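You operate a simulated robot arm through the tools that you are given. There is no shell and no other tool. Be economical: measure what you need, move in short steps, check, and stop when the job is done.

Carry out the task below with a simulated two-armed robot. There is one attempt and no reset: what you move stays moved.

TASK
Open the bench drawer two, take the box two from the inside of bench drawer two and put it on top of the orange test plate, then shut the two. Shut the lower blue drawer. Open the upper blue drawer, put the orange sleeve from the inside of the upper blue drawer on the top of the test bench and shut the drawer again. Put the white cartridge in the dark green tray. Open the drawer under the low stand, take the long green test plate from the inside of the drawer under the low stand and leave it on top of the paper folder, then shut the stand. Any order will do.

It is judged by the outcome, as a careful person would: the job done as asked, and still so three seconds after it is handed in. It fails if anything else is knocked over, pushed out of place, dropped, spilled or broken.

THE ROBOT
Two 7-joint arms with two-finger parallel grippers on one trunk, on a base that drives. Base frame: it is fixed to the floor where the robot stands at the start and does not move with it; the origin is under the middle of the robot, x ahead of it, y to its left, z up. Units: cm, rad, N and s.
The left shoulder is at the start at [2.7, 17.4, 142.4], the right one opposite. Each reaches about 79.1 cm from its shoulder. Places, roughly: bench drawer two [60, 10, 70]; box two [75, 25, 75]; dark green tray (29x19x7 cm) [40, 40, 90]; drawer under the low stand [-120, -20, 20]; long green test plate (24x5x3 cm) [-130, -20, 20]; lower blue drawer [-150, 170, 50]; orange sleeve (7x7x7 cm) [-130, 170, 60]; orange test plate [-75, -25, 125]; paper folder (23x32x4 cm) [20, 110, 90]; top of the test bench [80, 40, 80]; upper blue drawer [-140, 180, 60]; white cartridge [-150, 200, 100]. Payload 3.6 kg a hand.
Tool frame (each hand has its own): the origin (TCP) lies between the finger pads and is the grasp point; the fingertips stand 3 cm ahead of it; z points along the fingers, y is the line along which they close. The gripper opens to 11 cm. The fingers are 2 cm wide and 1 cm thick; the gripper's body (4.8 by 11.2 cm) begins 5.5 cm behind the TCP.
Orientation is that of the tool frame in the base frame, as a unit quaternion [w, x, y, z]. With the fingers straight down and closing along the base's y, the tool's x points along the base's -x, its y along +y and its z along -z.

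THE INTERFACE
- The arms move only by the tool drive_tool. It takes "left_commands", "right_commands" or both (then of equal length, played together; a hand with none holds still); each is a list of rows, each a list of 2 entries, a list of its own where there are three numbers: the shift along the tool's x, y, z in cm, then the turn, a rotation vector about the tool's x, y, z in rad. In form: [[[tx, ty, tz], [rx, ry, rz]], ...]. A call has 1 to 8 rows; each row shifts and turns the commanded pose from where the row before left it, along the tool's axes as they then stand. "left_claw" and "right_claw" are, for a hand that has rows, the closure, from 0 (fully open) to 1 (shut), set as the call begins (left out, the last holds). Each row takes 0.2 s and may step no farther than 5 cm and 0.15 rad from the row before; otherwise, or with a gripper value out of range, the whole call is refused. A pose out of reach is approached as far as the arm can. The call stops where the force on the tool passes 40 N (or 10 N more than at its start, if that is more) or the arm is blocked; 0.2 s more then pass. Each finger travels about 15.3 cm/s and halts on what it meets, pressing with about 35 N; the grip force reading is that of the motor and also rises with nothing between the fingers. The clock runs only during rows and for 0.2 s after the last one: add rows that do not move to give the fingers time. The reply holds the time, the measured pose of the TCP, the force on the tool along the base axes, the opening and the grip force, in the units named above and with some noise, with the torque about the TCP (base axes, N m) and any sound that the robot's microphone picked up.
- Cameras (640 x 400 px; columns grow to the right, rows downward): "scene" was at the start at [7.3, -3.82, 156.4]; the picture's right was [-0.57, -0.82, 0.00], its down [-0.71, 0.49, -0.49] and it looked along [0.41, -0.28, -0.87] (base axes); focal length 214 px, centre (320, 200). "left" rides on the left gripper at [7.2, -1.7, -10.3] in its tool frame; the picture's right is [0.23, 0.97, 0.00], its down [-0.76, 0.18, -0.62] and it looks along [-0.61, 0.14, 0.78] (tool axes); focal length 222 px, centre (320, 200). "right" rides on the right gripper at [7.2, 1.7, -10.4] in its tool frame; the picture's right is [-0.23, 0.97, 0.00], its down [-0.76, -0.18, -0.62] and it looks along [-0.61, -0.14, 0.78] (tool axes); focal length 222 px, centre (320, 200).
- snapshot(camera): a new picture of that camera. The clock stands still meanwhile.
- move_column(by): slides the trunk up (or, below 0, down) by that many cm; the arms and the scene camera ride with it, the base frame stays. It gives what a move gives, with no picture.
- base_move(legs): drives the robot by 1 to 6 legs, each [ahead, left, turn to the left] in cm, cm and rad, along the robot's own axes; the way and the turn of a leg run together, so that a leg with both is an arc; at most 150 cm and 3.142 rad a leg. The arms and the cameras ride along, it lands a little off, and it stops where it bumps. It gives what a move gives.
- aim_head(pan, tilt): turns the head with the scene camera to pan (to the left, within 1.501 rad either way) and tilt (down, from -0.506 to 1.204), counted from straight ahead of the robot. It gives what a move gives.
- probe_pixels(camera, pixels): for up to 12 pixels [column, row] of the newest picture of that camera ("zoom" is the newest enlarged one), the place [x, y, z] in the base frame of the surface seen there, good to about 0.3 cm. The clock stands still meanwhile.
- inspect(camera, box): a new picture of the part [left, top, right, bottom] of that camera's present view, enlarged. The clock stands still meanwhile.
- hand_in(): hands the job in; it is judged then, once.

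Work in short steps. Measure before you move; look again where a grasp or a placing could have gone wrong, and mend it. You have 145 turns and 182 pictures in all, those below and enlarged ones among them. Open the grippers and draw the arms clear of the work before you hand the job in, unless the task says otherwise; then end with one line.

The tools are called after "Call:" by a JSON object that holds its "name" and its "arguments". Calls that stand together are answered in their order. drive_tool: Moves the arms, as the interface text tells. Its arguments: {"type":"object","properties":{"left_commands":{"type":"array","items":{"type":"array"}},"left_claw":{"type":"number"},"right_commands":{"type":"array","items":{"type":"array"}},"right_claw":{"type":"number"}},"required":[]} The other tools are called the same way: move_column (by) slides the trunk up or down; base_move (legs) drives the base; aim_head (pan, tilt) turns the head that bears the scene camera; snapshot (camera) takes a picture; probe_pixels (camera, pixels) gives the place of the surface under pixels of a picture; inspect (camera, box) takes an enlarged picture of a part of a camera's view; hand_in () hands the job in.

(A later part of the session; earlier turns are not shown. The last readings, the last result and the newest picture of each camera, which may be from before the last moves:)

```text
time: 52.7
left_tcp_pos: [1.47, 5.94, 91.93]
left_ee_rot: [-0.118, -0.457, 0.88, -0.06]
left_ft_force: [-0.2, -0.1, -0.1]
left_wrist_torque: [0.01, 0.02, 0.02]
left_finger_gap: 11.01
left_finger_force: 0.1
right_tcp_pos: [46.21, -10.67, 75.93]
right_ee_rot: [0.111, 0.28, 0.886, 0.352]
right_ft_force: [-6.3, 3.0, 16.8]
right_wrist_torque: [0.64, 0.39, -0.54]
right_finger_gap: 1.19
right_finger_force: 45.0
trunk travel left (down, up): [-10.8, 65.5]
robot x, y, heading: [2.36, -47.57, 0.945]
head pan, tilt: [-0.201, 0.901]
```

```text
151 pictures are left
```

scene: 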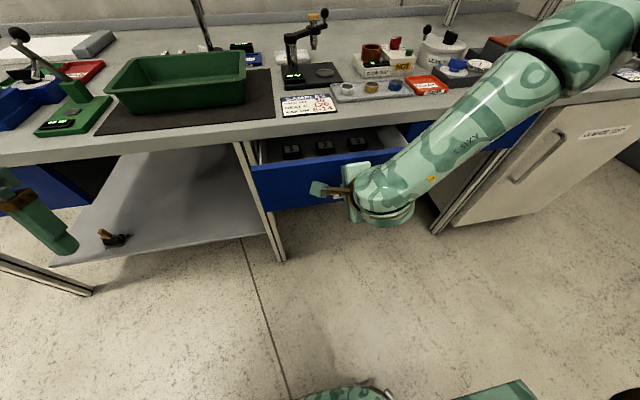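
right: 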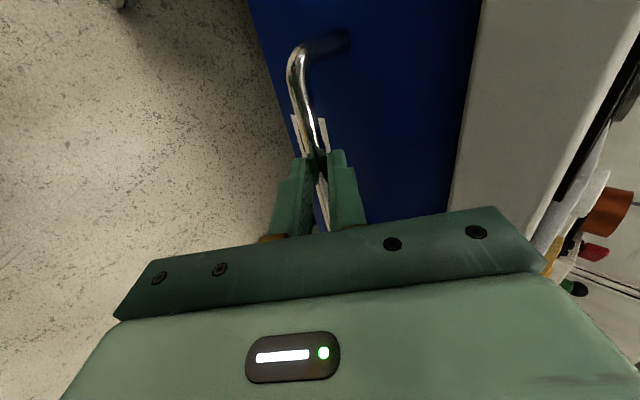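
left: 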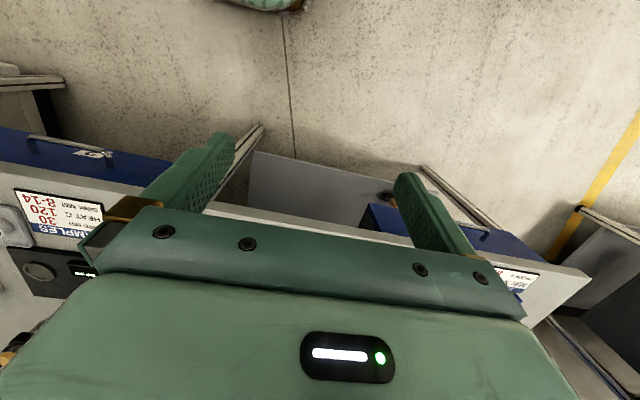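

The drawer opened 12 cm; boxes labelled 1, 2, 3 inside. Pull further.

Call:
{"name": "base_move", "arguments": {"legs": [[-14, 0, 0]]}}

Call:
{"name": "inspect", "arguments": {"camera": "scene", "box": [200, 80, 460, 260]}}

```text
time: 54.0
left_tcp_pos: [-6.66, -5.35, 91.9]
left_ee_rot: [-0.119, -0.455, 0.881, -0.062]
left_ft_force: [0.5, 0.2, 0.1]
left_wrist_torque: [0.0, -0.02, 0.0]
left_finger_gap: 11.01
left_finger_force: 0.1
right_tcp_pos: [37.78, -22.08, 76.15]
right_ee_rot: [0.11, 0.279, 0.886, 0.352]
right_ft_force: [-19.8, 12.8, 7.8]
right_wrist_torque: [1.04, 1.14, 0.19]
right_finger_gap: 1.16
right_finger_force: 44.9
trunk travel left (down, up): [-10.8, 65.5]
robot x, y, heading: [-6.05, -59.02, 0.944]
head pan, tilt: [-0.201, 0.901]
```

```text
2.22 times, centred on (330, 170) of scene
```

zoom: 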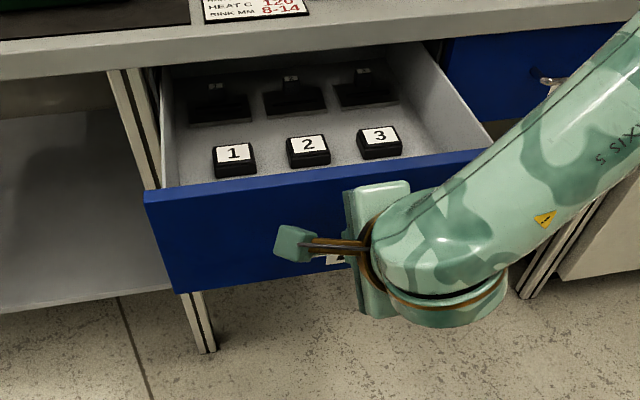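

Box 2 is at zoom (308,150). I measure it and the drawer.

Call:
{"name": "probe_pixels", "arguments": {"camera": "zoom", "pixels": [[307, 143], [288, 140], [325, 136], [330, 152], [292, 155], [310, 160], [235, 153], [380, 135], [345, 150], [265, 180], [295, 95]]}}

Call:
{"name": "inspect", "arguments": {"camera": "scene", "box": [270, 100, 380, 170]}}

```text
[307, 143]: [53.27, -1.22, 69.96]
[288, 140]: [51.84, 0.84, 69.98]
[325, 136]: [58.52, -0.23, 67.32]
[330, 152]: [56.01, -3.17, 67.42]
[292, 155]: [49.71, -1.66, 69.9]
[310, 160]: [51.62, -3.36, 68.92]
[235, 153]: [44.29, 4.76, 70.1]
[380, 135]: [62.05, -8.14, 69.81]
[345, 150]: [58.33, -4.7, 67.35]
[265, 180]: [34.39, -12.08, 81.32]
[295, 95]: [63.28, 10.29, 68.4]
```

```text
5.71 times, centred on (325, 135) of scene
```

zoom: 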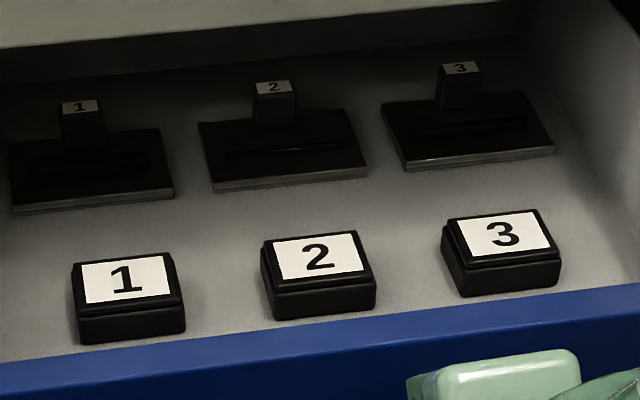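

The front-row lidded objects are boxes 1–3; box 2 it is. I probe its corners.

Call:
{"name": "probe_pixels", "arguments": {"camera": "zoom", "pixels": [[266, 243], [355, 235], [371, 276], [274, 290], [318, 260], [325, 305], [318, 345], [180, 300], [420, 270], [290, 185], [275, 100], [120, 345]]}}

```text
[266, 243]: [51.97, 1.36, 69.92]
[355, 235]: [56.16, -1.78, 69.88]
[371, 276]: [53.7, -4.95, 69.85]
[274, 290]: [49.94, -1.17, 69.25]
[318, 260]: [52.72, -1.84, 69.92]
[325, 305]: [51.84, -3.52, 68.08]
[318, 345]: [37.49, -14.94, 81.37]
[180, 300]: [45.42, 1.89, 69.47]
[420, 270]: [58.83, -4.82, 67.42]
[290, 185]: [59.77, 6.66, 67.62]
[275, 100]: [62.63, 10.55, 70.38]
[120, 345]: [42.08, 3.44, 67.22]
```

Box 2: centre (52.9,-1.7), top z 70, about 5.3×4×3 cm. I try to open the drawer a bit further for clearance from the bench edge.

Call:
{"name": "base_move", "arguments": {"legs": [[-6, 0.6, 0]]}}

```text
time: 55.0
left_tcp_pos: [-10.4, -9.93, 92.05]
left_ee_rot: [-0.119, -0.454, 0.881, -0.058]
left_ft_force: [0.0, 0.0, 0.4]
left_wrist_torque: [-0.01, 0.03, 0.03]
left_finger_gap: 11.0
left_finger_force: 0.1
right_tcp_pos: [34.31, -26.83, 75.92]
right_ee_rot: [0.11, 0.284, 0.885, 0.353]
right_ft_force: [18.9, -15.4, 16.1]
right_wrist_torque: [-0.2, -0.64, -1.31]
right_finger_gap: 1.17
right_finger_force: 44.9
trunk travel left (down, up): [-10.8, 65.5]
robot x, y, heading: [-10.18, -63.22, 0.943]
head pan, tilt: [-0.201, 0.901]
```

Drawer is open 32 cm. I release the handle, retreat, and raise the trunk before reorienting.

Call:
{"name": "drive_tool", "arguments": {"right_commands": [[[0, 0, 0], [0, 0, 0]], [[0, 0, 0], [0, 0, 0]], [[0, 0, -3], [0, 0, 0]], [[0, 0, -5], [0, 0, 0]], [[0, 0, -5], [0, 0, 0]]], "right_claw": 0.5}}

Call:
{"name": "move_column", "arguments": {"by": 18}}

Call:
{"name": "drive_tool", "arguments": {"right_commands": [[[0, 0, 0], [0.0302, 0.0275, -0.1385]], [[0, 0, 0], [0.0302, 0.0275, -0.1385]], [[0, 0, 0], [0.0302, 0.0275, -0.1385]], [[0, 0, 0], [0.0302, 0.0275, -0.1385]], [[0, 0, 0], [0.0302, 0.0275, -0.1385]], [[0, 0, 0], [0.0302, 0.0275, -0.1385]], [[0, 0, 0], [0.0302, 0.0275, -0.1385]], [[0, 0, 0], [0.0302, 0.0275, -0.1385]]]}}

Call:
{"name": "drive_tool", "arguments": {"right_commands": [[[0, 0, 0], [0.0302, 0.0275, -0.1385]], [[0, 0, 0], [0.0302, 0.0275, -0.1385]], [[0, 0, 0], [0.0302, 0.0275, -0.1385]]]}}

Call:
{"name": "snapshot", "arguments": {"camera": "scene"}}

```text
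time: 56.2
left_tcp_pos: [-10.53, -9.93, 91.9]
left_ee_rot: [-0.119, -0.455, 0.88, -0.061]
left_ft_force: [0.1, 0.7, 0.3]
left_wrist_torque: [-0.03, -0.03, 0.02]
left_finger_gap: 11.01
left_finger_force: 0.0
right_tcp_pos: [29.34, -30.84, 85.61]
right_ee_rot: [0.112, 0.284, 0.885, 0.351]
right_ft_force: [-0.5, -0.1, -0.1]
right_wrist_torque: [0.0, 0.02, 0.01]
right_finger_gap: 5.52
right_finger_force: 0.0
right hand out of reach, approached as far as the arm can: row 5
trunk travel left (down, up): [-10.8, 65.5]
robot x, y, heading: [-9.97, -63.82, 0.942]
head pan, tilt: [-0.201, 0.901]
```

```text
time: 58.2
left_tcp_pos: [-10.34, -9.8, 109.82]
left_ee_rot: [-0.12, -0.454, 0.881, -0.06]
left_ft_force: [0.2, -0.2, 0.4]
left_wrist_torque: [-0.04, 0.01, 0.0]
left_finger_gap: 10.99
left_finger_force: 0.0
right_tcp_pos: [29.54, -30.75, 103.64]
right_ee_rot: [0.111, 0.283, 0.886, 0.351]
right_ft_force: [-0.3, 0.6, 0.0]
right_wrist_torque: [-0.03, 0.02, 0.0]
right_finger_gap: 5.5
right_finger_force: 0.0
trunk travel left (down, up): [-28.8, 47.5]
robot x, y, heading: [-9.89, -63.77, 0.942]
head pan, tilt: [-0.201, 0.901]
```

```text
time: 60.0
left_tcp_pos: [-10.46, -9.74, 110.01]
left_ee_rot: [-0.119, -0.455, 0.881, -0.059]
left_ft_force: [-0.7, -0.3, 1.0]
left_wrist_torque: [0.0, -0.01, 0.04]
left_finger_gap: 10.99
left_finger_force: 0.2
right_tcp_pos: [29.53, -30.85, 103.53]
right_ee_rot: [0.153, -0.251, 0.942, 0.164]
right_ft_force: [0.4, -0.7, -0.1]
right_wrist_torque: [-0.03, -0.01, 0.02]
right_finger_gap: 5.51
right_finger_force: 0.2
trunk travel left (down, up): [-28.8, 47.5]
robot x, y, heading: [-9.78, -63.32, 0.94]
head pan, tilt: [-0.201, 0.901]
```

```text
time: 60.8
left_tcp_pos: [-10.42, -9.79, 109.79]
left_ee_rot: [-0.118, -0.454, 0.881, -0.06]
left_ft_force: [-0.1, 0.2, 0.6]
left_wrist_torque: [0.01, 0.03, 0.0]
left_finger_gap: 11.01
left_finger_force: 0.1
right_tcp_pos: [29.46, -30.81, 103.66]
right_ee_rot: [0.155, -0.439, 0.881, 0.076]
right_ft_force: [0.4, -0.3, -0.3]
right_wrist_torque: [0.03, -0.02, 0.02]
right_finger_gap: 5.5
right_finger_force: 0.0
trunk travel left (down, up): [-28.8, 47.5]
robot x, y, heading: [-9.97, -63.33, 0.943]
head pan, tilt: [-0.201, 0.901]
```

```text
148 pictures are left
```

scene: 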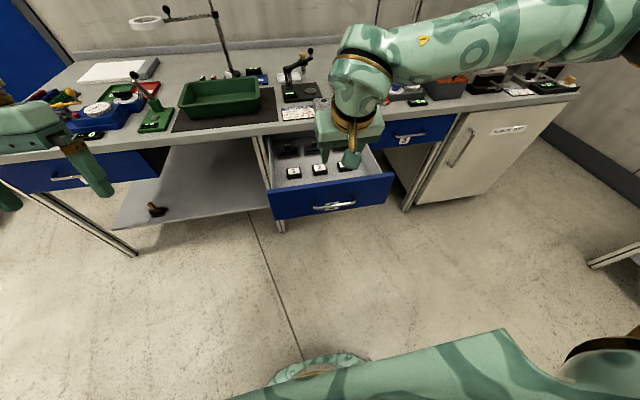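

The hand points down with a 20° forward pitch. I drive 25 cm nearer and take a look at box 2.

Call:
{"name": "base_move", "arguments": {"legs": [[25, 0, 0]]}}

Call:
{"name": "snapshot", "arguments": {"camera": "scene"}}

Call:
{"name": "snapshot", "arguments": {"camera": "right"}}

```text
time: 62.6
left_tcp_pos: [4.26, 10.42, 109.94]
left_ee_rot: [-0.12, -0.455, 0.881, -0.06]
left_ft_force: [-0.6, 0.0, 0.4]
left_wrist_torque: [-0.03, 0.0, 0.0]
left_finger_gap: 11.01
left_finger_force: 0.0
right_tcp_pos: [44.16, -10.55, 103.6]
right_ee_rot: [0.154, -0.438, 0.882, 0.077]
right_ft_force: [0.9, 0.8, -0.1]
right_wrist_torque: [-0.03, 0.01, 0.0]
right_finger_gap: 5.49
right_finger_force: 0.2
trunk travel left (down, up): [-28.8, 47.5]
robot x, y, heading: [4.74, -43.27, 0.944]
head pan, tilt: [-0.201, 0.901]
```

```text
147 pictures are left
```

scene: 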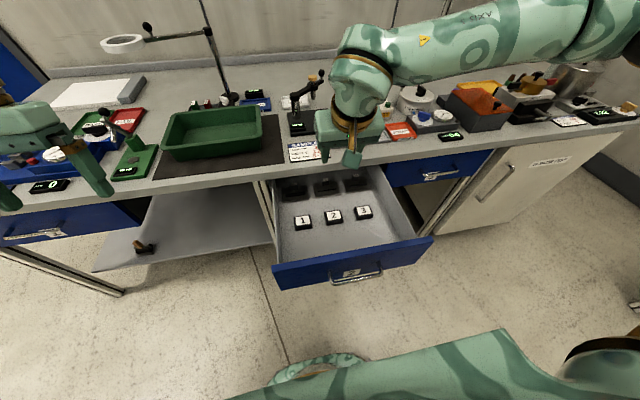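

```text
146 pictures are left
```

right: 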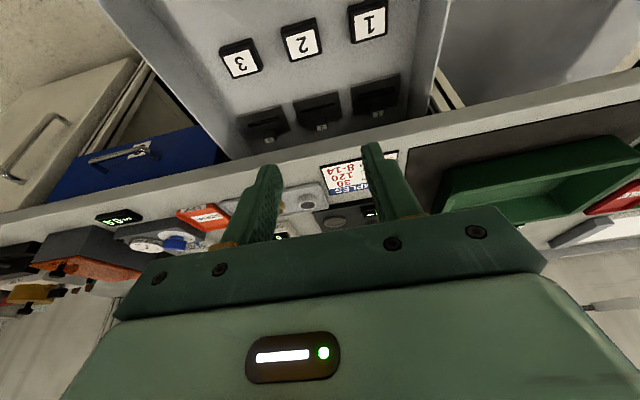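

Box 2 visible at (302,41) in the right view. Probe it.

Call:
{"name": "probe_pixels", "arguments": {"camera": "right", "pixels": [[302, 41], [288, 32], [309, 25], [318, 47], [293, 56], [240, 58], [368, 22], [318, 110]]}}

Call:
{"name": "probe_pixels", "arguments": {"camera": "scene", "pixels": [[334, 216], [350, 262], [336, 270], [325, 150]]}}

```text
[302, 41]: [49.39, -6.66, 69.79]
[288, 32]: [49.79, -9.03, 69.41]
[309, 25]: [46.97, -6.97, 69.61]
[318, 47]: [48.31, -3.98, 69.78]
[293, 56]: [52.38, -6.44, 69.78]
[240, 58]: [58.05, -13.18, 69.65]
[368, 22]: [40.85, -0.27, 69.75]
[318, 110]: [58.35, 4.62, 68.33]
```

```text
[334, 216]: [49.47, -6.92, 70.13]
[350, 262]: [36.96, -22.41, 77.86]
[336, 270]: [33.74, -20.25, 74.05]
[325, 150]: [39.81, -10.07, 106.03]
```

Box 2 centre (49.4,-6.7,~68.5). I descend to 8 cm above along the finger line.

Call:
{"name": "drive_tool", "arguments": {"right_commands": [[[0.92, -0.32, 4.2], [0, 0, 0]], [[0.92, -0.32, 4.2], [0, 0, 0]], [[0.92, -0.32, 4.2], [0, 0, 0]], [[0.92, -0.32, 4.2], [0, 0, 0]], [[0.92, -0.32, 4.2], [0, 0, 0]], [[0.92, -0.32, 4.2], [0, 0, 0]]], "right_claw": 0.27}}

Call:
{"name": "snapshot", "arguments": {"camera": "right"}}

```text
time: 64.0
left_tcp_pos: [4.29, 10.31, 109.86]
left_ee_rot: [-0.12, -0.454, 0.881, -0.06]
left_ft_force: [-0.2, 0.4, 0.5]
left_wrist_torque: [0.0, 0.01, -0.03]
left_finger_gap: 11.02
left_finger_force: 0.1
right_tcp_pos: [47.88, -9.16, 78.01]
right_ee_rot: [0.155, -0.438, 0.882, 0.076]
right_ft_force: [-0.4, 0.2, 0.0]
right_wrist_torque: [-0.02, 0.01, 0.01]
right_finger_gap: 8.03
right_finger_force: 0.1
trunk travel left (down, up): [-28.8, 47.5]
robot x, y, heading: [4.97, -43.21, 0.944]
head pan, tilt: [-0.201, 0.901]
```

```text
145 pictures are left
```

right: 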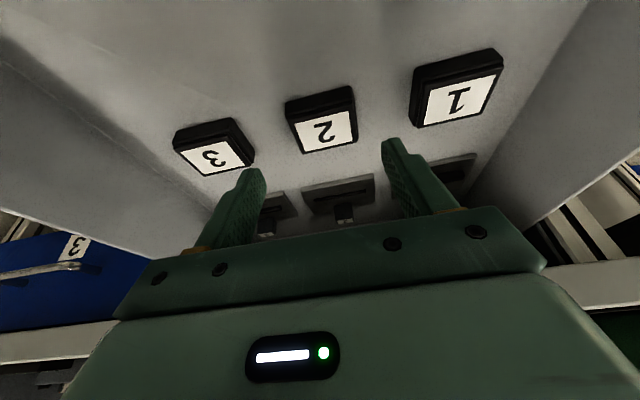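

Box 2 lies between the fingers' line. Descend and grip.

Call:
{"name": "drive_tool", "arguments": {"right_commands": [[[0.3, 0, 4], [0, 0, 0]], [[0, 0, 3.8], [0, 0, 0]]]}}

Call:
{"name": "drive_tool", "arguments": {"right_commands": [[[0, 0, 0], [0, 0, 0]], [[0, 0, 0], [0, 0, 0]], [[0, 0, 0], [0, 0, 0]]], "right_claw": 0.8}}

Call:
{"name": "snapshot", "arguments": {"camera": "right"}}

```text
time: 64.6
left_tcp_pos: [4.33, 10.2, 109.89]
left_ee_rot: [-0.12, -0.454, 0.881, -0.059]
left_ft_force: [-0.6, -1.6, 1.0]
left_wrist_torque: [0.06, -0.02, 0.02]
left_finger_gap: 11.0
left_finger_force: 0.1
right_tcp_pos: [49.27, -7.19, 70.76]
right_ee_rot: [0.156, -0.438, 0.882, 0.076]
right_ft_force: [0.2, 0.8, 0.3]
right_wrist_torque: [0.02, 0.01, -0.01]
right_finger_gap: 8.04
right_finger_force: 0.1
trunk travel left (down, up): [-28.8, 47.5]
robot x, y, heading: [4.76, -43.42, 0.944]
head pan, tilt: [-0.201, 0.901]
```

```text
time: 65.4
left_tcp_pos: [4.21, 10.24, 109.84]
left_ee_rot: [-0.12, -0.454, 0.881, -0.06]
left_ft_force: [0.3, -0.1, -0.3]
left_wrist_torque: [0.0, 0.02, -0.02]
left_finger_gap: 11.0
left_finger_force: 0.0
right_tcp_pos: [49.18, -7.08, 70.75]
right_ee_rot: [0.155, -0.438, 0.882, 0.077]
right_ft_force: [0.4, -0.8, 0.6]
right_wrist_torque: [0.03, 0.02, 0.0]
right_finger_gap: 5.9
right_finger_force: 34.7
trunk travel left (down, up): [-28.8, 47.5]
robot x, y, heading: [4.62, -43.18, 0.938]
head pan, tilt: [-0.201, 0.901]
```

```text
144 pictures are left
```

right: 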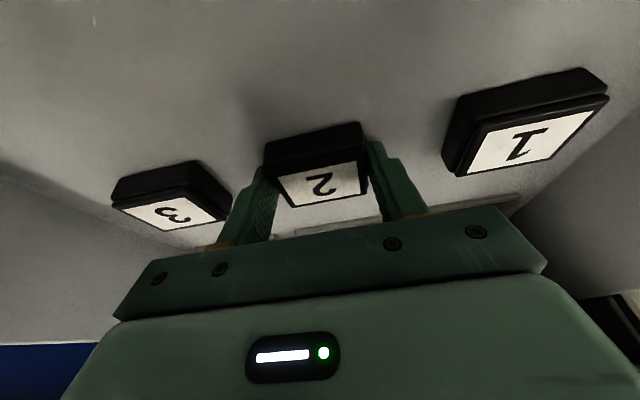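

Box 2 is gripped (gap 5.9). Lift straight up, then back off and shift right so that the left hand can push the drawer shut.

Call:
{"name": "drive_tool", "arguments": {"right_commands": [[[-1.5, 0, -4.1], [0, 0, 0]], [[-1.5, 0, -4.1], [0, 0, 0]], [[-1.5, 0, -4.1], [0, 0, 0]], [[-1.5, 0, -4.1], [0, 0, 0]], [[-1.5, 0, -4.1], [0, 0, 0]], [[-1.5, 0, -4.1], [0, 0, 0]], [[-1.5, 0, -4.1], [0, 0, 0]]]}}

Call:
{"name": "base_move", "arguments": {"legs": [[-28, 0, -0.02], [0, -26, 0]]}}

Call:
{"name": "drive_tool", "arguments": {"left_commands": [[[0, 0, 0], [0, -0.132, 0]], [[0, 0, 0], [0, -0.132, 0]], [[0, 0, 0], [0, -0.132, 0]], [[0, 0, 0], [0, -0.132, 0]], [[0, 0, 0], [0, -0.132, 0]], [[0, 0, 0], [0, -0.132, 0]], [[0, 0, 0], [0, -0.132, 0]], [[0, 0, 0], [0, -0.132, 0]]], "left_claw": 1.0}}

Call:
{"name": "snapshot", "arguments": {"camera": "scene"}}

Call:
{"name": "snapshot", "arguments": {"camera": "right"}}

```text
time: 67.0
left_tcp_pos: [4.16, 10.3, 109.96]
left_ee_rot: [-0.119, -0.454, 0.881, -0.059]
left_ft_force: [0.0, -0.2, -0.6]
left_wrist_torque: [0.02, -0.02, 0.02]
left_finger_gap: 11.01
left_finger_force: 0.1
right_tcp_pos: [49.08, -7.17, 101.38]
right_ee_rot: [0.156, -0.439, 0.882, 0.076]
right_ft_force: [0.5, -0.1, -0.3]
right_wrist_torque: [-0.02, -0.02, -0.01]
right_finger_gap: 5.89
right_finger_force: 34.8
trunk travel left (down, up): [-28.8, 47.5]
robot x, y, heading: [4.58, -43.57, 0.943]
head pan, tilt: [-0.201, 0.901]
```

```text
time: 69.0
left_tcp_pos: [-11.27, -12.01, 109.95]
left_ee_rot: [-0.118, -0.446, 0.885, -0.059]
left_ft_force: [0.0, 0.7, -0.4]
left_wrist_torque: [-0.02, 0.0, 0.02]
left_finger_gap: 11.02
left_finger_force: 0.1
right_tcp_pos: [33.23, -30.31, 101.5]
right_ee_rot: [0.156, -0.431, 0.885, 0.076]
right_ft_force: [-0.6, -1.4, -0.9]
right_wrist_torque: [-0.01, 0.01, 0.01]
right_finger_gap: 5.94
right_finger_force: 35.4
trunk travel left (down, up): [-28.8, 47.5]
robot x, y, heading: [-11.85, -65.58, 0.921]
head pan, tilt: [-0.201, 0.901]
stopped in leg 1: the robot was blocked; the commanded pose is now the measured one
```

```text
time: 70.8
left_tcp_pos: [-11.17, -11.59, 109.93]
left_ee_rot: [0.343, -0.414, 0.825, 0.173]
left_ft_force: [0.4, -0.4, 0.6]
left_wrist_torque: [-0.04, -0.01, -0.03]
left_finger_gap: 0.02
left_finger_force: 34.5
right_tcp_pos: [33.21, -30.13, 101.32]
right_ee_rot: [0.156, -0.43, 0.886, 0.075]
right_ft_force: [-0.6, -0.5, -0.7]
right_wrist_torque: [0.01, -0.03, 0.01]
right_finger_gap: 5.89
right_finger_force: 35.2
trunk travel left (down, up): [-28.8, 47.5]
robot x, y, heading: [-11.78, -65.27, 0.927]
head pan, tilt: [-0.201, 0.901]
```

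```text
143 pictures are left
```

scene: 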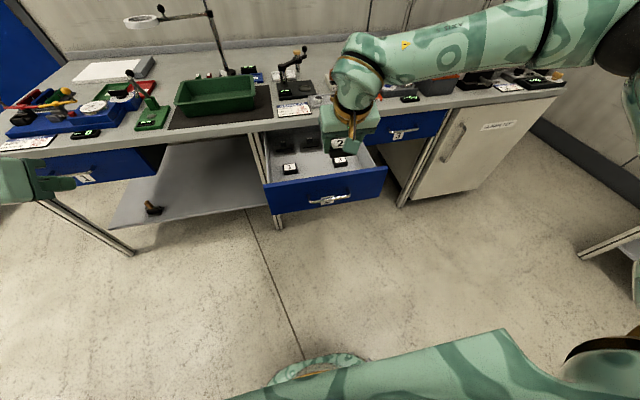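

```text
142 pictures are left
```

right: 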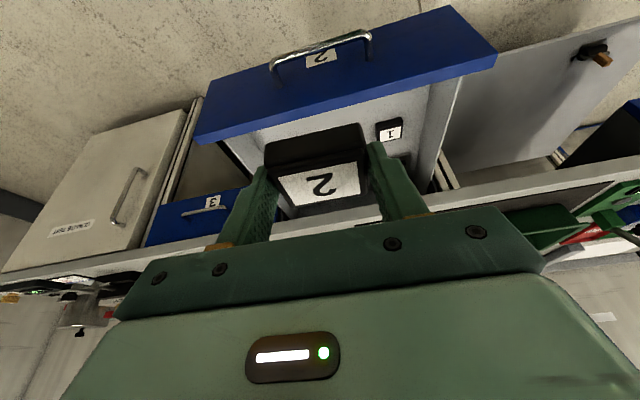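

The base bumped something behind at (-12,-65.5). I look both sides backward.

Call:
{"name": "aim_head", "arguments": {"pan": 1.5, "tilt": 0.7}}

Call:
{"name": "snapshot", "arguments": {"camera": "scene"}}

Call:
{"name": "aim_head", "arguments": {"pan": -1.5, "tilt": 0.7}}

Call:
{"name": "snapshot", "arguments": {"camera": "scene"}}

```text
time: 72.5
left_tcp_pos: [-11.02, -11.69, 109.78]
left_ee_rot: [0.342, -0.415, 0.825, 0.173]
left_ft_force: [-0.4, 0.5, 0.7]
left_wrist_torque: [0.01, -0.02, -0.02]
left_finger_gap: 0.01
left_finger_force: 35.1
right_tcp_pos: [33.32, -30.16, 101.27]
right_ee_rot: [0.156, -0.43, 0.886, 0.075]
right_ft_force: [0.6, -0.4, -1.5]
right_wrist_torque: [-0.03, 0.0, -0.01]
right_finger_gap: 5.9
right_finger_force: 34.9
trunk travel left (down, up): [-28.8, 47.5]
robot x, y, heading: [-12.12, -65.77, 0.925]
head pan, tilt: [1.499, 0.7]
```

```text
141 pictures are left
```

scene: 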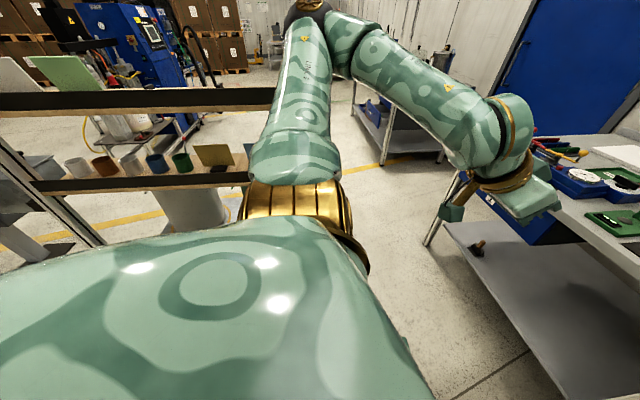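

```text
time: 75.1
left_tcp_pos: [-11.19, -11.66, 109.84]
left_ee_rot: [0.342, -0.414, 0.825, 0.173]
left_ft_force: [-0.2, 0.3, -0.8]
left_wrist_torque: [0.02, 0.01, 0.01]
left_finger_gap: 0.01
left_finger_force: 34.7
right_tcp_pos: [33.3, -30.1, 101.38]
right_ee_rot: [0.156, -0.431, 0.886, 0.075]
right_ft_force: [0.1, -1.3, -1.0]
right_wrist_torque: [0.0, -0.01, 0.0]
right_finger_gap: 5.9
right_finger_force: 34.6
trunk travel left (down, up): [-28.8, 47.5]
robot x, y, heading: [-12.03, -65.36, 0.927]
head pan, tilt: [-1.499, 0.7]
```

```text
140 pictures are left
```

scene: 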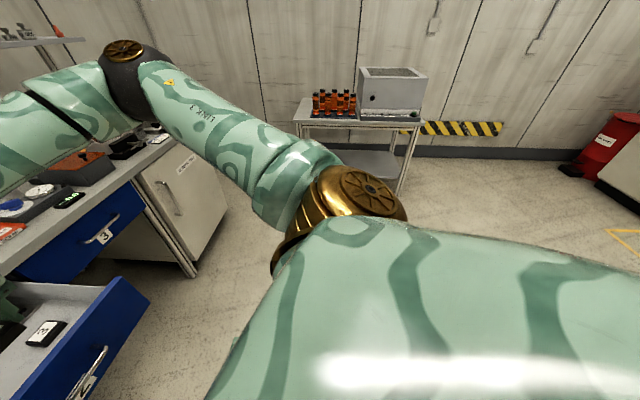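

The bump was with the trolley/bucket scale behind; I won't back there again. The right side is free; shift right.

Call:
{"name": "base_move", "arguments": {"legs": [[1, -26, 0]]}}

Call:
{"name": "aim_head", "arguments": {"pan": 0.3, "tilt": 0.9}}

Call:
{"name": "snapshot", "arguments": {"camera": "scene"}}

```text
time: 77.0
left_tcp_pos: [10.91, -26.89, 109.94]
left_ee_rot: [0.342, -0.412, 0.827, 0.173]
left_ft_force: [0.5, 0.0, -0.1]
left_wrist_torque: [-0.04, -0.01, 0.06]
left_finger_gap: 0.0
left_finger_force: 35.0
right_tcp_pos: [55.2, -45.72, 101.35]
right_ee_rot: [0.155, -0.427, 0.887, 0.075]
right_ft_force: [0.4, -0.6, -0.5]
right_wrist_torque: [0.01, 0.07, 0.04]
right_finger_gap: 5.9
right_finger_force: 34.7
trunk travel left (down, up): [-28.8, 47.5]
robot x, y, heading: [9.58, -80.41, 0.918]
head pan, tilt: [-1.499, 0.7]
```

```text
time: 78.8
left_tcp_pos: [10.79, -26.73, 109.9]
left_ee_rot: [0.343, -0.413, 0.826, 0.173]
left_ft_force: [-0.2, -0.1, -0.3]
left_wrist_torque: [-0.02, -0.03, -0.01]
left_finger_gap: 0.02
left_finger_force: 35.1
right_tcp_pos: [55.16, -45.68, 101.39]
right_ee_rot: [0.156, -0.427, 0.887, 0.075]
right_ft_force: [0.9, -0.1, -0.4]
right_wrist_torque: [-0.02, 0.05, 0.01]
right_finger_gap: 5.89
right_finger_force: 34.8
trunk travel left (down, up): [-28.8, 47.5]
robot x, y, heading: [9.91, -80.89, 0.92]
head pan, tilt: [0.3, 0.901]
```

```text
139 pictures are left
```

scene: 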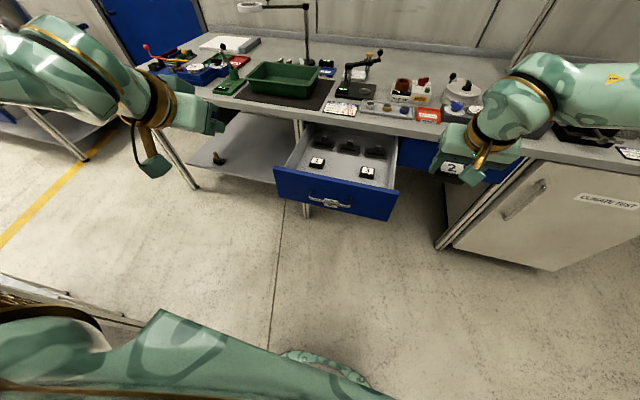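

Left hand is pitched 45° forward with closed fingers. I bring it in front of the drawer front, above the handle.

Call:
{"name": "drive_tool", "arguments": {"left_commands": [[[1.77, -2.13, 3.71], [0, 0, 0]], [[1.77, -2.13, 3.71], [0, 0, 0]], [[1.77, -2.13, 3.71], [0, 0, 0]], [[1.77, -2.13, 3.71], [0, 0, 0]], [[1.77, -2.13, 3.71], [0, 0, 0]], [[1.77, -2.13, 3.71], [0, 0, 0]], [[1.77, -2.13, 3.71], [0, 0, 0]], [[1.77, -2.13, 3.71], [0, 0, 0]]]}}

Call:
{"name": "snapshot", "arguments": {"camera": "scene"}}

Call:
{"name": "probe_pixels", "arguments": {"camera": "scene", "pixels": [[335, 182], [335, 202], [300, 190], [375, 205]]}}

```text
time: 80.6
left_tcp_pos: [24.83, -25.72, 86.53]
left_ee_rot: [0.343, -0.412, 0.827, 0.172]
left_ft_force: [-0.4, 1.0, -0.4]
left_wrist_torque: [0.01, -0.02, 0.01]
left_finger_gap: 0.0
left_finger_force: 34.7
left hand out of reach, approached as far as the arm can: row 6, 7, 8
right_tcp_pos: [55.2, -45.59, 101.42]
right_ee_rot: [0.156, -0.428, 0.887, 0.075]
right_ft_force: [-0.3, 0.0, -0.9]
right_wrist_torque: [0.0, 0.01, 0.03]
right_finger_gap: 5.91
right_finger_force: 35.2
trunk travel left (down, up): [-28.8, 47.5]
robot x, y, heading: [9.9, -80.5, 0.918]
head pan, tilt: [0.3, 0.901]
```

```text
138 pictures are left
```

scene: 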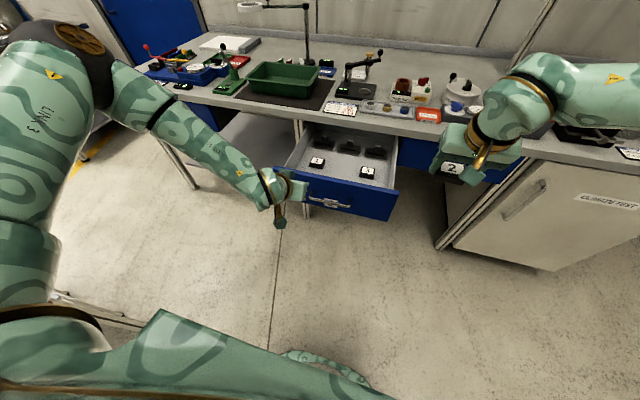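

```text
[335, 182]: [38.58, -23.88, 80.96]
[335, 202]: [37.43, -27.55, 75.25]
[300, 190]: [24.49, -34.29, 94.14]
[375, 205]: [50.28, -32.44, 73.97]
```

Reach with this pitch is limited, so I lower the trunk 6 cm and shift the base right 8 cm, then look.

Call:
{"name": "move_column", "arguments": {"by": -6}}

Call:
{"name": "base_move", "arguments": {"legs": [[0, -8, 0]]}}

Call:
{"name": "snapshot", "arguments": {"camera": "scene"}}

Call:
{"name": "snapshot", "arguments": {"camera": "left"}}

```text
time: 81.6
left_tcp_pos: [24.79, -25.94, 80.51]
left_ee_rot: [0.343, -0.413, 0.825, 0.173]
left_ft_force: [-0.3, 0.3, -0.5]
left_wrist_torque: [0.03, 0.02, 0.0]
left_finger_gap: 0.0
left_finger_force: 34.9
right_tcp_pos: [55.09, -45.72, 95.38]
right_ee_rot: [0.157, -0.428, 0.887, 0.076]
right_ft_force: [-0.3, 0.3, -0.8]
right_wrist_torque: [-0.03, 0.04, 0.03]
right_finger_gap: 5.91
right_finger_force: 34.8
trunk travel left (down, up): [-22.8, 53.5]
robot x, y, heading: [9.73, -80.73, 0.921]
head pan, tilt: [0.3, 0.901]
```

```text
time: 82.7
left_tcp_pos: [31.41, -30.68, 80.47]
left_ee_rot: [0.342, -0.412, 0.827, 0.173]
left_ft_force: [-0.5, -0.6, -0.2]
left_wrist_torque: [0.01, 0.02, 0.04]
left_finger_gap: 0.01
left_finger_force: 34.7
right_tcp_pos: [61.57, -50.58, 95.24]
right_ee_rot: [0.156, -0.426, 0.888, 0.075]
right_ft_force: [0.6, 0.2, -0.3]
right_wrist_torque: [0.02, 0.02, -0.01]
right_finger_gap: 5.89
right_finger_force: 35.1
trunk travel left (down, up): [-22.8, 53.5]
robot x, y, heading: [15.97, -85.46, 0.916]
head pan, tilt: [0.3, 0.901]
```

```text
137 pictures are left
```

scene: 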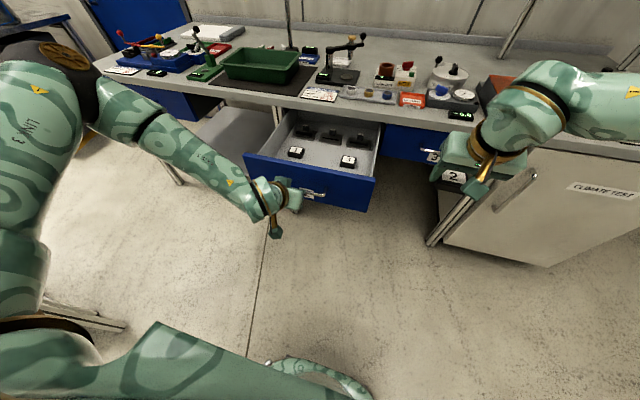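

```text
136 pictures are left
```

left: 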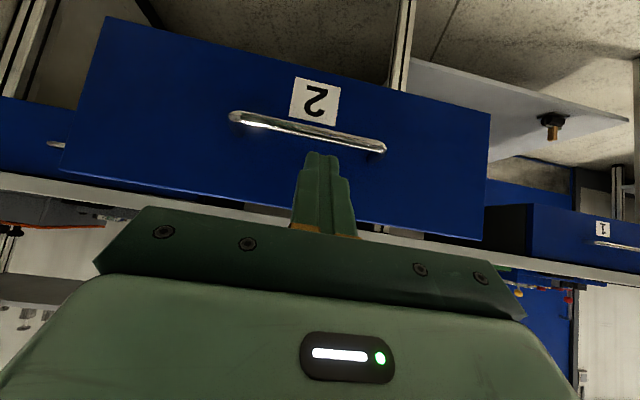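

The fingers aim just above the handle. I pull the right hand with box back/up a bit, then drive forward to push the drawer in.

Call:
{"name": "drive_tool", "arguments": {"right_commands": [[[1.6, 0, -3.4], [0, 0, 0]], [[1.6, 0, -3.4], [0, 0, 0]], [[1.6, 0, -3.4], [0, 0, 0]]]}}

Call:
{"name": "base_move", "arguments": {"legs": [[20, 0, 0]]}}

Call:
{"name": "snapshot", "arguments": {"camera": "scene"}}

Call:
{"name": "snapshot", "arguments": {"camera": "left"}}

```text
time: 83.5
left_tcp_pos: [31.26, -30.68, 80.39]
left_ee_rot: [0.342, -0.412, 0.827, 0.172]
left_ft_force: [0.4, 1.3, 0.7]
left_wrist_torque: [-0.02, 0.0, 0.01]
left_finger_gap: 0.0
left_finger_force: 34.8
right_tcp_pos: [56.51, -56.87, 103.24]
right_ee_rot: [0.156, -0.427, 0.888, 0.076]
right_ft_force: [-0.4, -0.6, -1.3]
right_wrist_torque: [0.01, 0.0, 0.0]
right_finger_gap: 5.88
right_finger_force: 35.0
trunk travel left (down, up): [-22.8, 53.5]
robot x, y, heading: [15.83, -85.33, 0.911]
head pan, tilt: [0.3, 0.901]
```

```text
time: 85.1
left_tcp_pos: [43.74, -14.58, 80.33]
left_ee_rot: [0.342, -0.412, 0.827, 0.171]
left_ft_force: [0.3, 0.6, -0.3]
left_wrist_torque: [0.04, 0.02, 0.01]
left_finger_gap: 0.0
left_finger_force: 34.4
right_tcp_pos: [68.89, -40.78, 103.1]
right_ee_rot: [0.155, -0.428, 0.887, 0.075]
right_ft_force: [1.2, -0.7, -0.5]
right_wrist_torque: [-0.05, -0.05, 0.0]
right_finger_gap: 5.89
right_finger_force: 35.3
trunk travel left (down, up): [-22.8, 53.5]
robot x, y, heading: [28.5, -69.68, 0.917]
head pan, tilt: [0.3, 0.901]
```

```text
135 pictures are left
```

scene: 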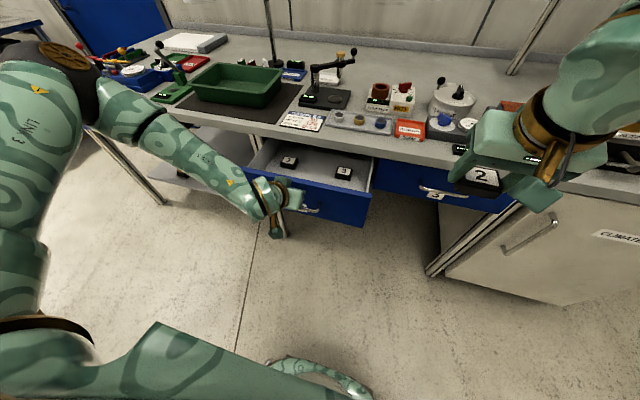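

```text
134 pictures are left
```

left: 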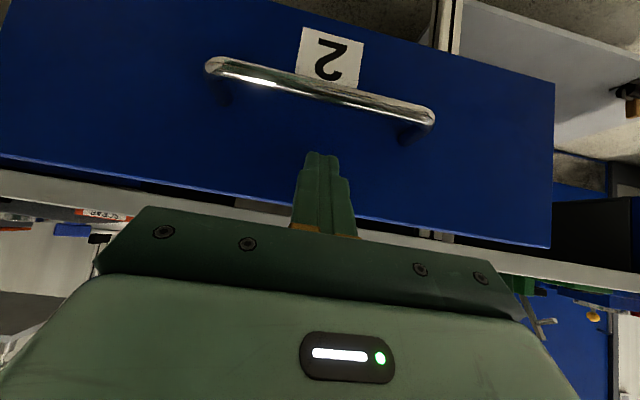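

It pushes well. Continue 17 cm.

Call:
{"name": "base_move", "arguments": {"legs": [[17, 0, 0]]}}

Call:
{"name": "snapshot", "arguments": {"camera": "left"}}

Call:
{"name": "snapshot", "arguments": {"camera": "scene"}}

```text
time: 86.5
left_tcp_pos: [53.8, -1.32, 80.27]
left_ee_rot: [0.342, -0.412, 0.826, 0.173]
left_ft_force: [1.0, -0.6, -0.3]
left_wrist_torque: [-0.02, -0.02, 0.02]
left_finger_gap: 0.01
left_finger_force: 35.3
right_tcp_pos: [79.04, -27.35, 103.11]
right_ee_rot: [0.156, -0.427, 0.888, 0.075]
right_ft_force: [-0.1, -0.2, -0.5]
right_wrist_torque: [-0.02, -0.01, 0.01]
right_finger_gap: 5.92
right_finger_force: 35.0
trunk travel left (down, up): [-22.8, 53.5]
robot x, y, heading: [38.53, -56.18, 0.916]
head pan, tilt: [0.3, 0.901]
```

```text
133 pictures are left
```

left: 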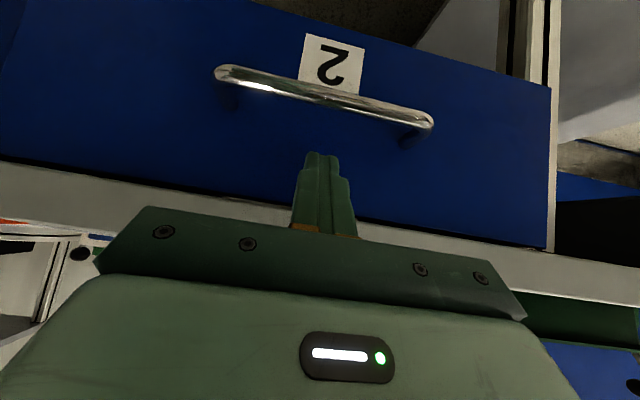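

```text
132 pictures are left
```

scene: 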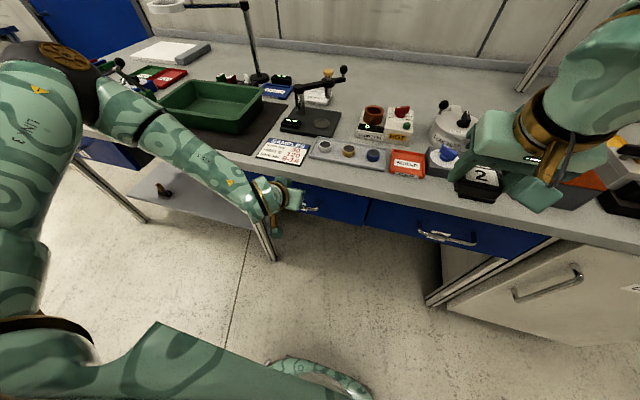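

Nearly shut. A last 3 cm push with force stop.

Call:
{"name": "base_move", "arguments": {"legs": [[3, 0, 0]]}}

Call:
{"name": "inspect", "arguments": {"camera": "left", "box": [0, 0, 640, 300]}}

```text
time: 87.4
left_tcp_pos: [55.02, 0.37, 80.28]
left_ee_rot: [0.338, -0.414, 0.828, 0.168]
left_ft_force: [-0.1, -0.6, 0.1]
left_wrist_torque: [-0.03, -0.01, -0.02]
left_finger_gap: 0.0
left_finger_force: 35.0
right_tcp_pos: [80.5, -25.4, 103.04]
right_ee_rot: [0.155, -0.428, 0.887, 0.075]
right_ft_force: [0.3, -0.1, -0.5]
right_wrist_torque: [-0.04, 0.03, -0.04]
right_finger_gap: 5.89
right_finger_force: 35.0
trunk travel left (down, up): [-22.8, 53.5]
robot x, y, heading: [40.35, -54.18, 0.918]
head pan, tilt: [0.3, 0.901]
stopped in leg 1: the force on the tool passed its limit at 163 N (the readings are from after the stop); the commanded pose is now the measured one
```

```text
1.00 times, centred on (320, 150) of left (not enlarged: the box is as wide or as high as the picture)
```

zoom: 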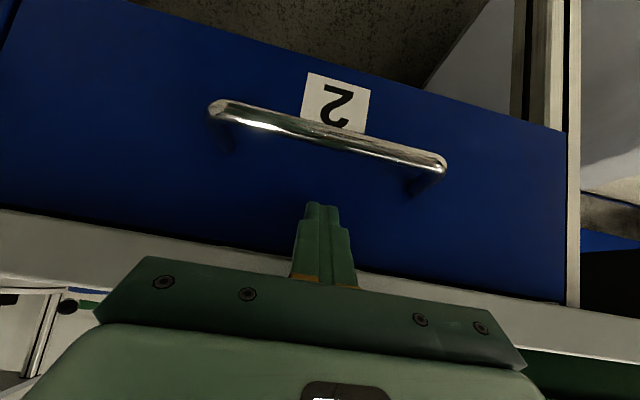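

Drawer two is shut (hard stop). Now back off, raise the trunk and turn toward the wooden shelf.

Call:
{"name": "base_move", "arguments": {"legs": [[-25, 0, 0]]}}

Call:
{"name": "move_column", "arguments": {"by": 33}}

Call:
{"name": "snapshot", "arguments": {"camera": "scene"}}

Call:
{"name": "base_move", "arguments": {"legs": [[0, 0, 1.9]]}}

Call:
{"name": "aim_head", "arguments": {"pan": 0.0, "tilt": 0.5}}

Call:
{"name": "snapshot", "arguments": {"camera": "scene"}}

```text
time: 89.3
left_tcp_pos: [39.44, -19.91, 80.34]
left_ee_rot: [0.339, -0.416, 0.827, 0.169]
left_ft_force: [0.3, -0.3, -0.1]
left_wrist_torque: [0.01, -0.01, 0.0]
left_finger_gap: 0.03
left_finger_force: 35.4
right_tcp_pos: [64.94, -45.46, 103.3]
right_ee_rot: [0.155, -0.429, 0.886, 0.076]
right_ft_force: [-0.8, 0.5, -0.3]
right_wrist_torque: [-0.01, -0.04, 0.0]
right_finger_gap: 5.89
right_finger_force: 35.3
trunk travel left (down, up): [-22.8, 53.5]
robot x, y, heading: [24.62, -74.2, 0.922]
head pan, tilt: [0.3, 0.901]
```

```text
time: 92.5
left_tcp_pos: [38.67, -20.82, 120.85]
left_ee_rot: [0.403, -0.4, 0.798, 0.201]
left_ft_force: [0.2, 0.7, 0.5]
left_wrist_torque: [0.01, -0.01, 0.01]
left_finger_gap: 0.01
left_finger_force: 34.9
right_tcp_pos: [65.04, -45.45, 136.08]
right_ee_rot: [0.156, -0.429, 0.887, 0.074]
right_ft_force: [0.6, 0.2, 0.2]
right_wrist_torque: [0.0, -0.01, -0.01]
right_finger_gap: 5.9
right_finger_force: 35.1
trunk travel left (down, up): [-55.8, 20.5]
robot x, y, heading: [24.62, -74.21, 0.917]
head pan, tilt: [0.3, 0.901]
```

```text
130 pictures are left
```

scene: 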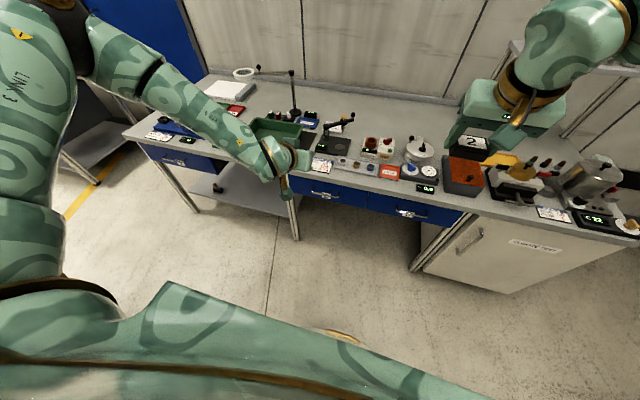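

```text
time: 97.4
left_tcp_pos: [-30.68, -77.04, 120.83]
left_ee_rot: [-0.077, 0.88, -0.15, -0.444]
left_ft_force: [-1.0, 0.2, -0.1]
left_wrist_torque: [-0.01, 0.02, 0.0]
left_finger_gap: 0.0
left_finger_force: 34.7
right_tcp_pos: [-15.2, -44.59, 136.17]
right_ee_rot: [-0.031, 0.968, -0.179, -0.171]
right_ft_force: [0.6, 0.0, -1.3]
right_wrist_torque: [-0.03, -0.01, -0.02]
right_finger_gap: 5.93
right_finger_force: 34.7
trunk travel left (down, up): [-55.8, 20.5]
robot x, y, heading: [24.7, -74.33, 2.798]
head pan, tilt: [0.3, 0.901]
```

```text
time: 98.3
left_tcp_pos: [-30.75, -77.05, 120.8]
left_ee_rot: [-0.076, 0.88, -0.15, -0.444]
left_ft_force: [0.1, 0.2, -0.1]
left_wrist_torque: [-0.02, -0.01, 0.0]
left_finger_gap: 0.0
left_finger_force: 34.7
right_tcp_pos: [-15.13, -44.62, 136.13]
right_ee_rot: [-0.032, 0.969, -0.179, -0.17]
right_ft_force: [-0.6, 0.6, -0.5]
right_wrist_torque: [0.0, 0.0, 0.03]
right_finger_gap: 5.91
right_finger_force: 35.0
trunk travel left (down, up): [-55.8, 20.5]
robot x, y, heading: [24.52, -74.61, 2.799]
head pan, tilt: [0.0, 0.499]
```

```text
129 pictures are left
```

scene: 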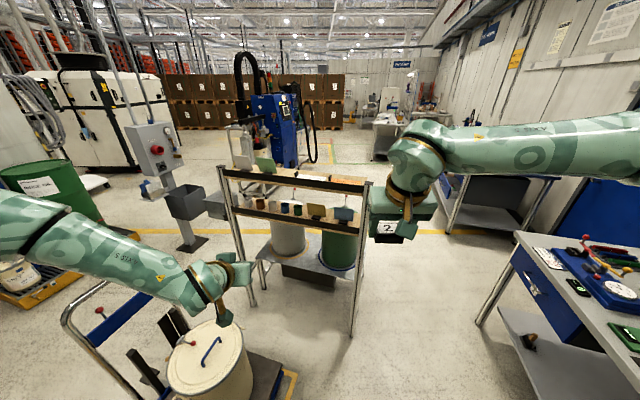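

Shelf is ahead at (290,190). Zoom in on it.

Call:
{"name": "inspect", "arguments": {"camera": "scene", "box": [190, 130, 400, 320]}}

Call:
{"name": "probe_pixels", "arguments": {"camera": "scene", "pixels": [[225, 170], [365, 187], [310, 178], [345, 181], [240, 165], [262, 163], [305, 275], [210, 350], [290, 345], [240, 300], [350, 320]]}}

```text
2.11 times, centred on (295, 225) of scene
```

zoom: 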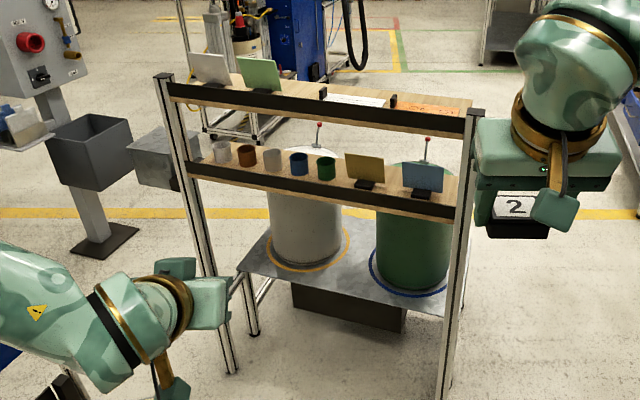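

```text
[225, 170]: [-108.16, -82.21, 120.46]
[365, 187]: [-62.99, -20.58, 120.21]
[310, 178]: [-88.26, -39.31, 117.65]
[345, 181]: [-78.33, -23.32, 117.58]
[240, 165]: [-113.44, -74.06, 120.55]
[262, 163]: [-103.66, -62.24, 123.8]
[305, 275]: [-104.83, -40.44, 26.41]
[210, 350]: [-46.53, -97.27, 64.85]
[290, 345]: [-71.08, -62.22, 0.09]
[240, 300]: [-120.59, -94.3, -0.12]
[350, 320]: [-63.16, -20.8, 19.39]
```

I probe the orange plate closely in the zoom.

Call:
{"name": "probe_pixels", "arguments": {"camera": "zoom", "pixels": [[400, 105], [430, 108], [460, 109], [455, 117], [420, 113], [400, 110], [392, 100], [475, 115], [470, 100], [440, 105]]}}

Call:
{"name": "inspect", "arguments": {"camera": "scene", "box": [295, 160, 375, 210]}}

```text
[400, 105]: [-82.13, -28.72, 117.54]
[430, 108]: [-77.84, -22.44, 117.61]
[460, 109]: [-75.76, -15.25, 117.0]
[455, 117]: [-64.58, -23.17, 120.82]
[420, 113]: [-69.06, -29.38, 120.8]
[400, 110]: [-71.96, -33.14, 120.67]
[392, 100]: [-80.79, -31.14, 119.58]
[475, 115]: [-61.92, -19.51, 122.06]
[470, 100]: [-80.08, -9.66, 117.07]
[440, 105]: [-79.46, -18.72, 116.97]
```

```text
8.00 times, centred on (335, 185) of scene
```

zoom: 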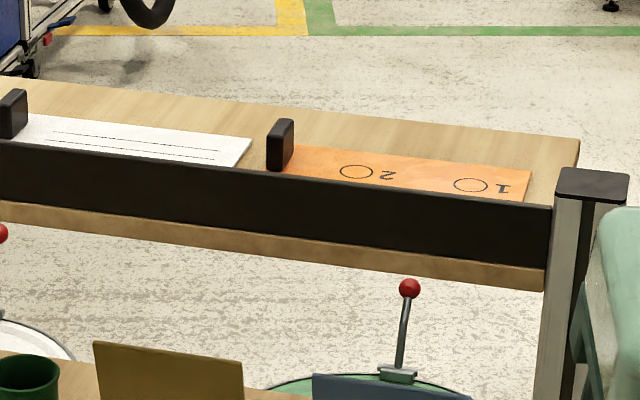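

Plate has circle spots; its near edge hides behind the rail. Probe these.

Call:
{"name": "probe_pixels", "arguments": {"camera": "zoom", "pixels": [[300, 148], [528, 172], [355, 172], [470, 185], [525, 198], [330, 168], [420, 175], [300, 168], [283, 140], [575, 140], [550, 180], [400, 185]]}}

```text
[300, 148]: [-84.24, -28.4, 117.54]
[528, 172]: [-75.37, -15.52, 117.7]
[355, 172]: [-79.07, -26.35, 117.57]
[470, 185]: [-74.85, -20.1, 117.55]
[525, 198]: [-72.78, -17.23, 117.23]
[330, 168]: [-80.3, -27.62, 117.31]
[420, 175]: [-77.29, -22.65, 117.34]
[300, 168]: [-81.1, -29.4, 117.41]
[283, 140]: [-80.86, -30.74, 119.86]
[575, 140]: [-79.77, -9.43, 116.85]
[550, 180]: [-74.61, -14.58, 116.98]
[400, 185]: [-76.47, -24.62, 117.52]
```

I fold the left arm back to fingers-down before approaching the shelf.

Call:
{"name": "drive_tool", "arguments": {"left_commands": [[[0, 0, 0], [0, 0.133, 0]], [[0, 0, 0], [0, 0.133, 0]], [[0, 0, 0], [0, 0.133, 0]], [[0, 0, 0], [0, 0.133, 0]], [[0, 0, 0], [0, 0.133, 0]], [[0, 0, 0], [0, 0.133, 0]], [[0, 0, 0], [0, 0.133, 0]], [[4, 1, -3], [0, 0, 0]]], "left_claw": 0.3}}

Call:
{"name": "drive_tool", "arguments": {"left_commands": [[[4, 1, -2], [0, 0, 0]], [[4, 1, -2], [0, 0, 0]], [[4, 1, -2], [0, 0, 0]]]}}

Call:
{"name": "base_move", "arguments": {"legs": [[10, -22, 0.34], [30, 0, 0]]}}

Call:
{"name": "snapshot", "arguments": {"camera": "scene"}}

Call:
{"name": "snapshot", "arguments": {"camera": "right"}}

```text
refused: row 8 steps farther than a row can; nothing moved
```

```text
time: 99.1
left_tcp_pos: [-20.59, -85.28, 116.53]
left_ee_rot: [-0.077, 0.88, -0.149, -0.444]
left_ft_force: [-0.8, 0.1, -0.3]
left_wrist_torque: [0.0, 0.02, -0.03]
left_finger_gap: 0.0
left_finger_force: 35.1
left hand out of reach, approached as far as the arm can: row 2, 3
right_tcp_pos: [-15.04, -44.65, 136.09]
right_ee_rot: [-0.032, 0.969, -0.179, -0.17]
right_ft_force: [0.2, -0.7, -1.3]
right_wrist_torque: [0.0, 0.03, -0.01]
right_finger_gap: 5.9
right_finger_force: 35.1
trunk travel left (down, up): [-55.8, 20.5]
robot x, y, heading: [24.55, -74.32, 2.79]
head pan, tilt: [0.0, 0.499]
```

```text
time: 102.5
left_tcp_pos: [-50.49, -76.76, 116.57]
left_ee_rot: [0.0, 0.893, 0.002, -0.45]
left_ft_force: [0.1, 0.5, 0.6]
left_wrist_torque: [0.0, 0.02, 0.02]
left_finger_gap: 0.0
left_finger_force: 34.8
right_tcp_pos: [-58.91, -36.48, 136.2]
right_ee_rot: [-0.002, 0.985, -0.011, -0.172]
right_ft_force: [0.2, -1.3, 0.2]
right_wrist_torque: [0.01, 0.01, 0.0]
right_finger_gap: 5.89
right_finger_force: 34.8
trunk travel left (down, up): [-55.8, 20.5]
robot x, y, heading: [-11.54, -51.51, 3.142]
head pan, tilt: [0.0, 0.499]
```

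```text
126 pictures are left
```

scene: 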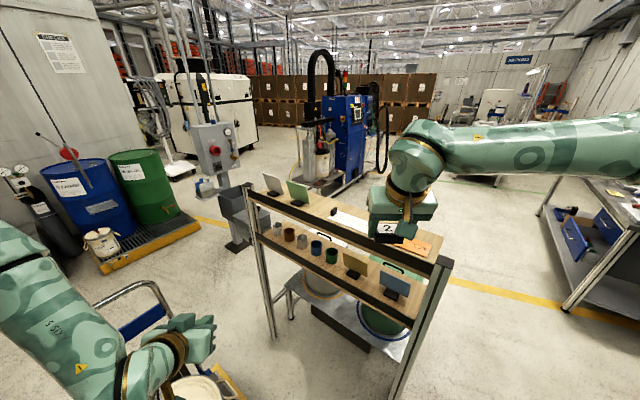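

```text
125 pictures are left
```

right: 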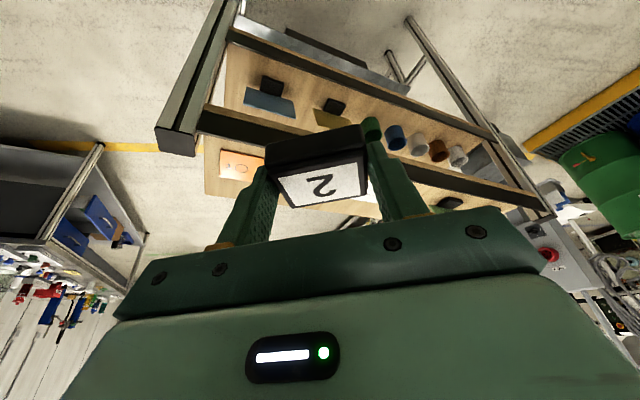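

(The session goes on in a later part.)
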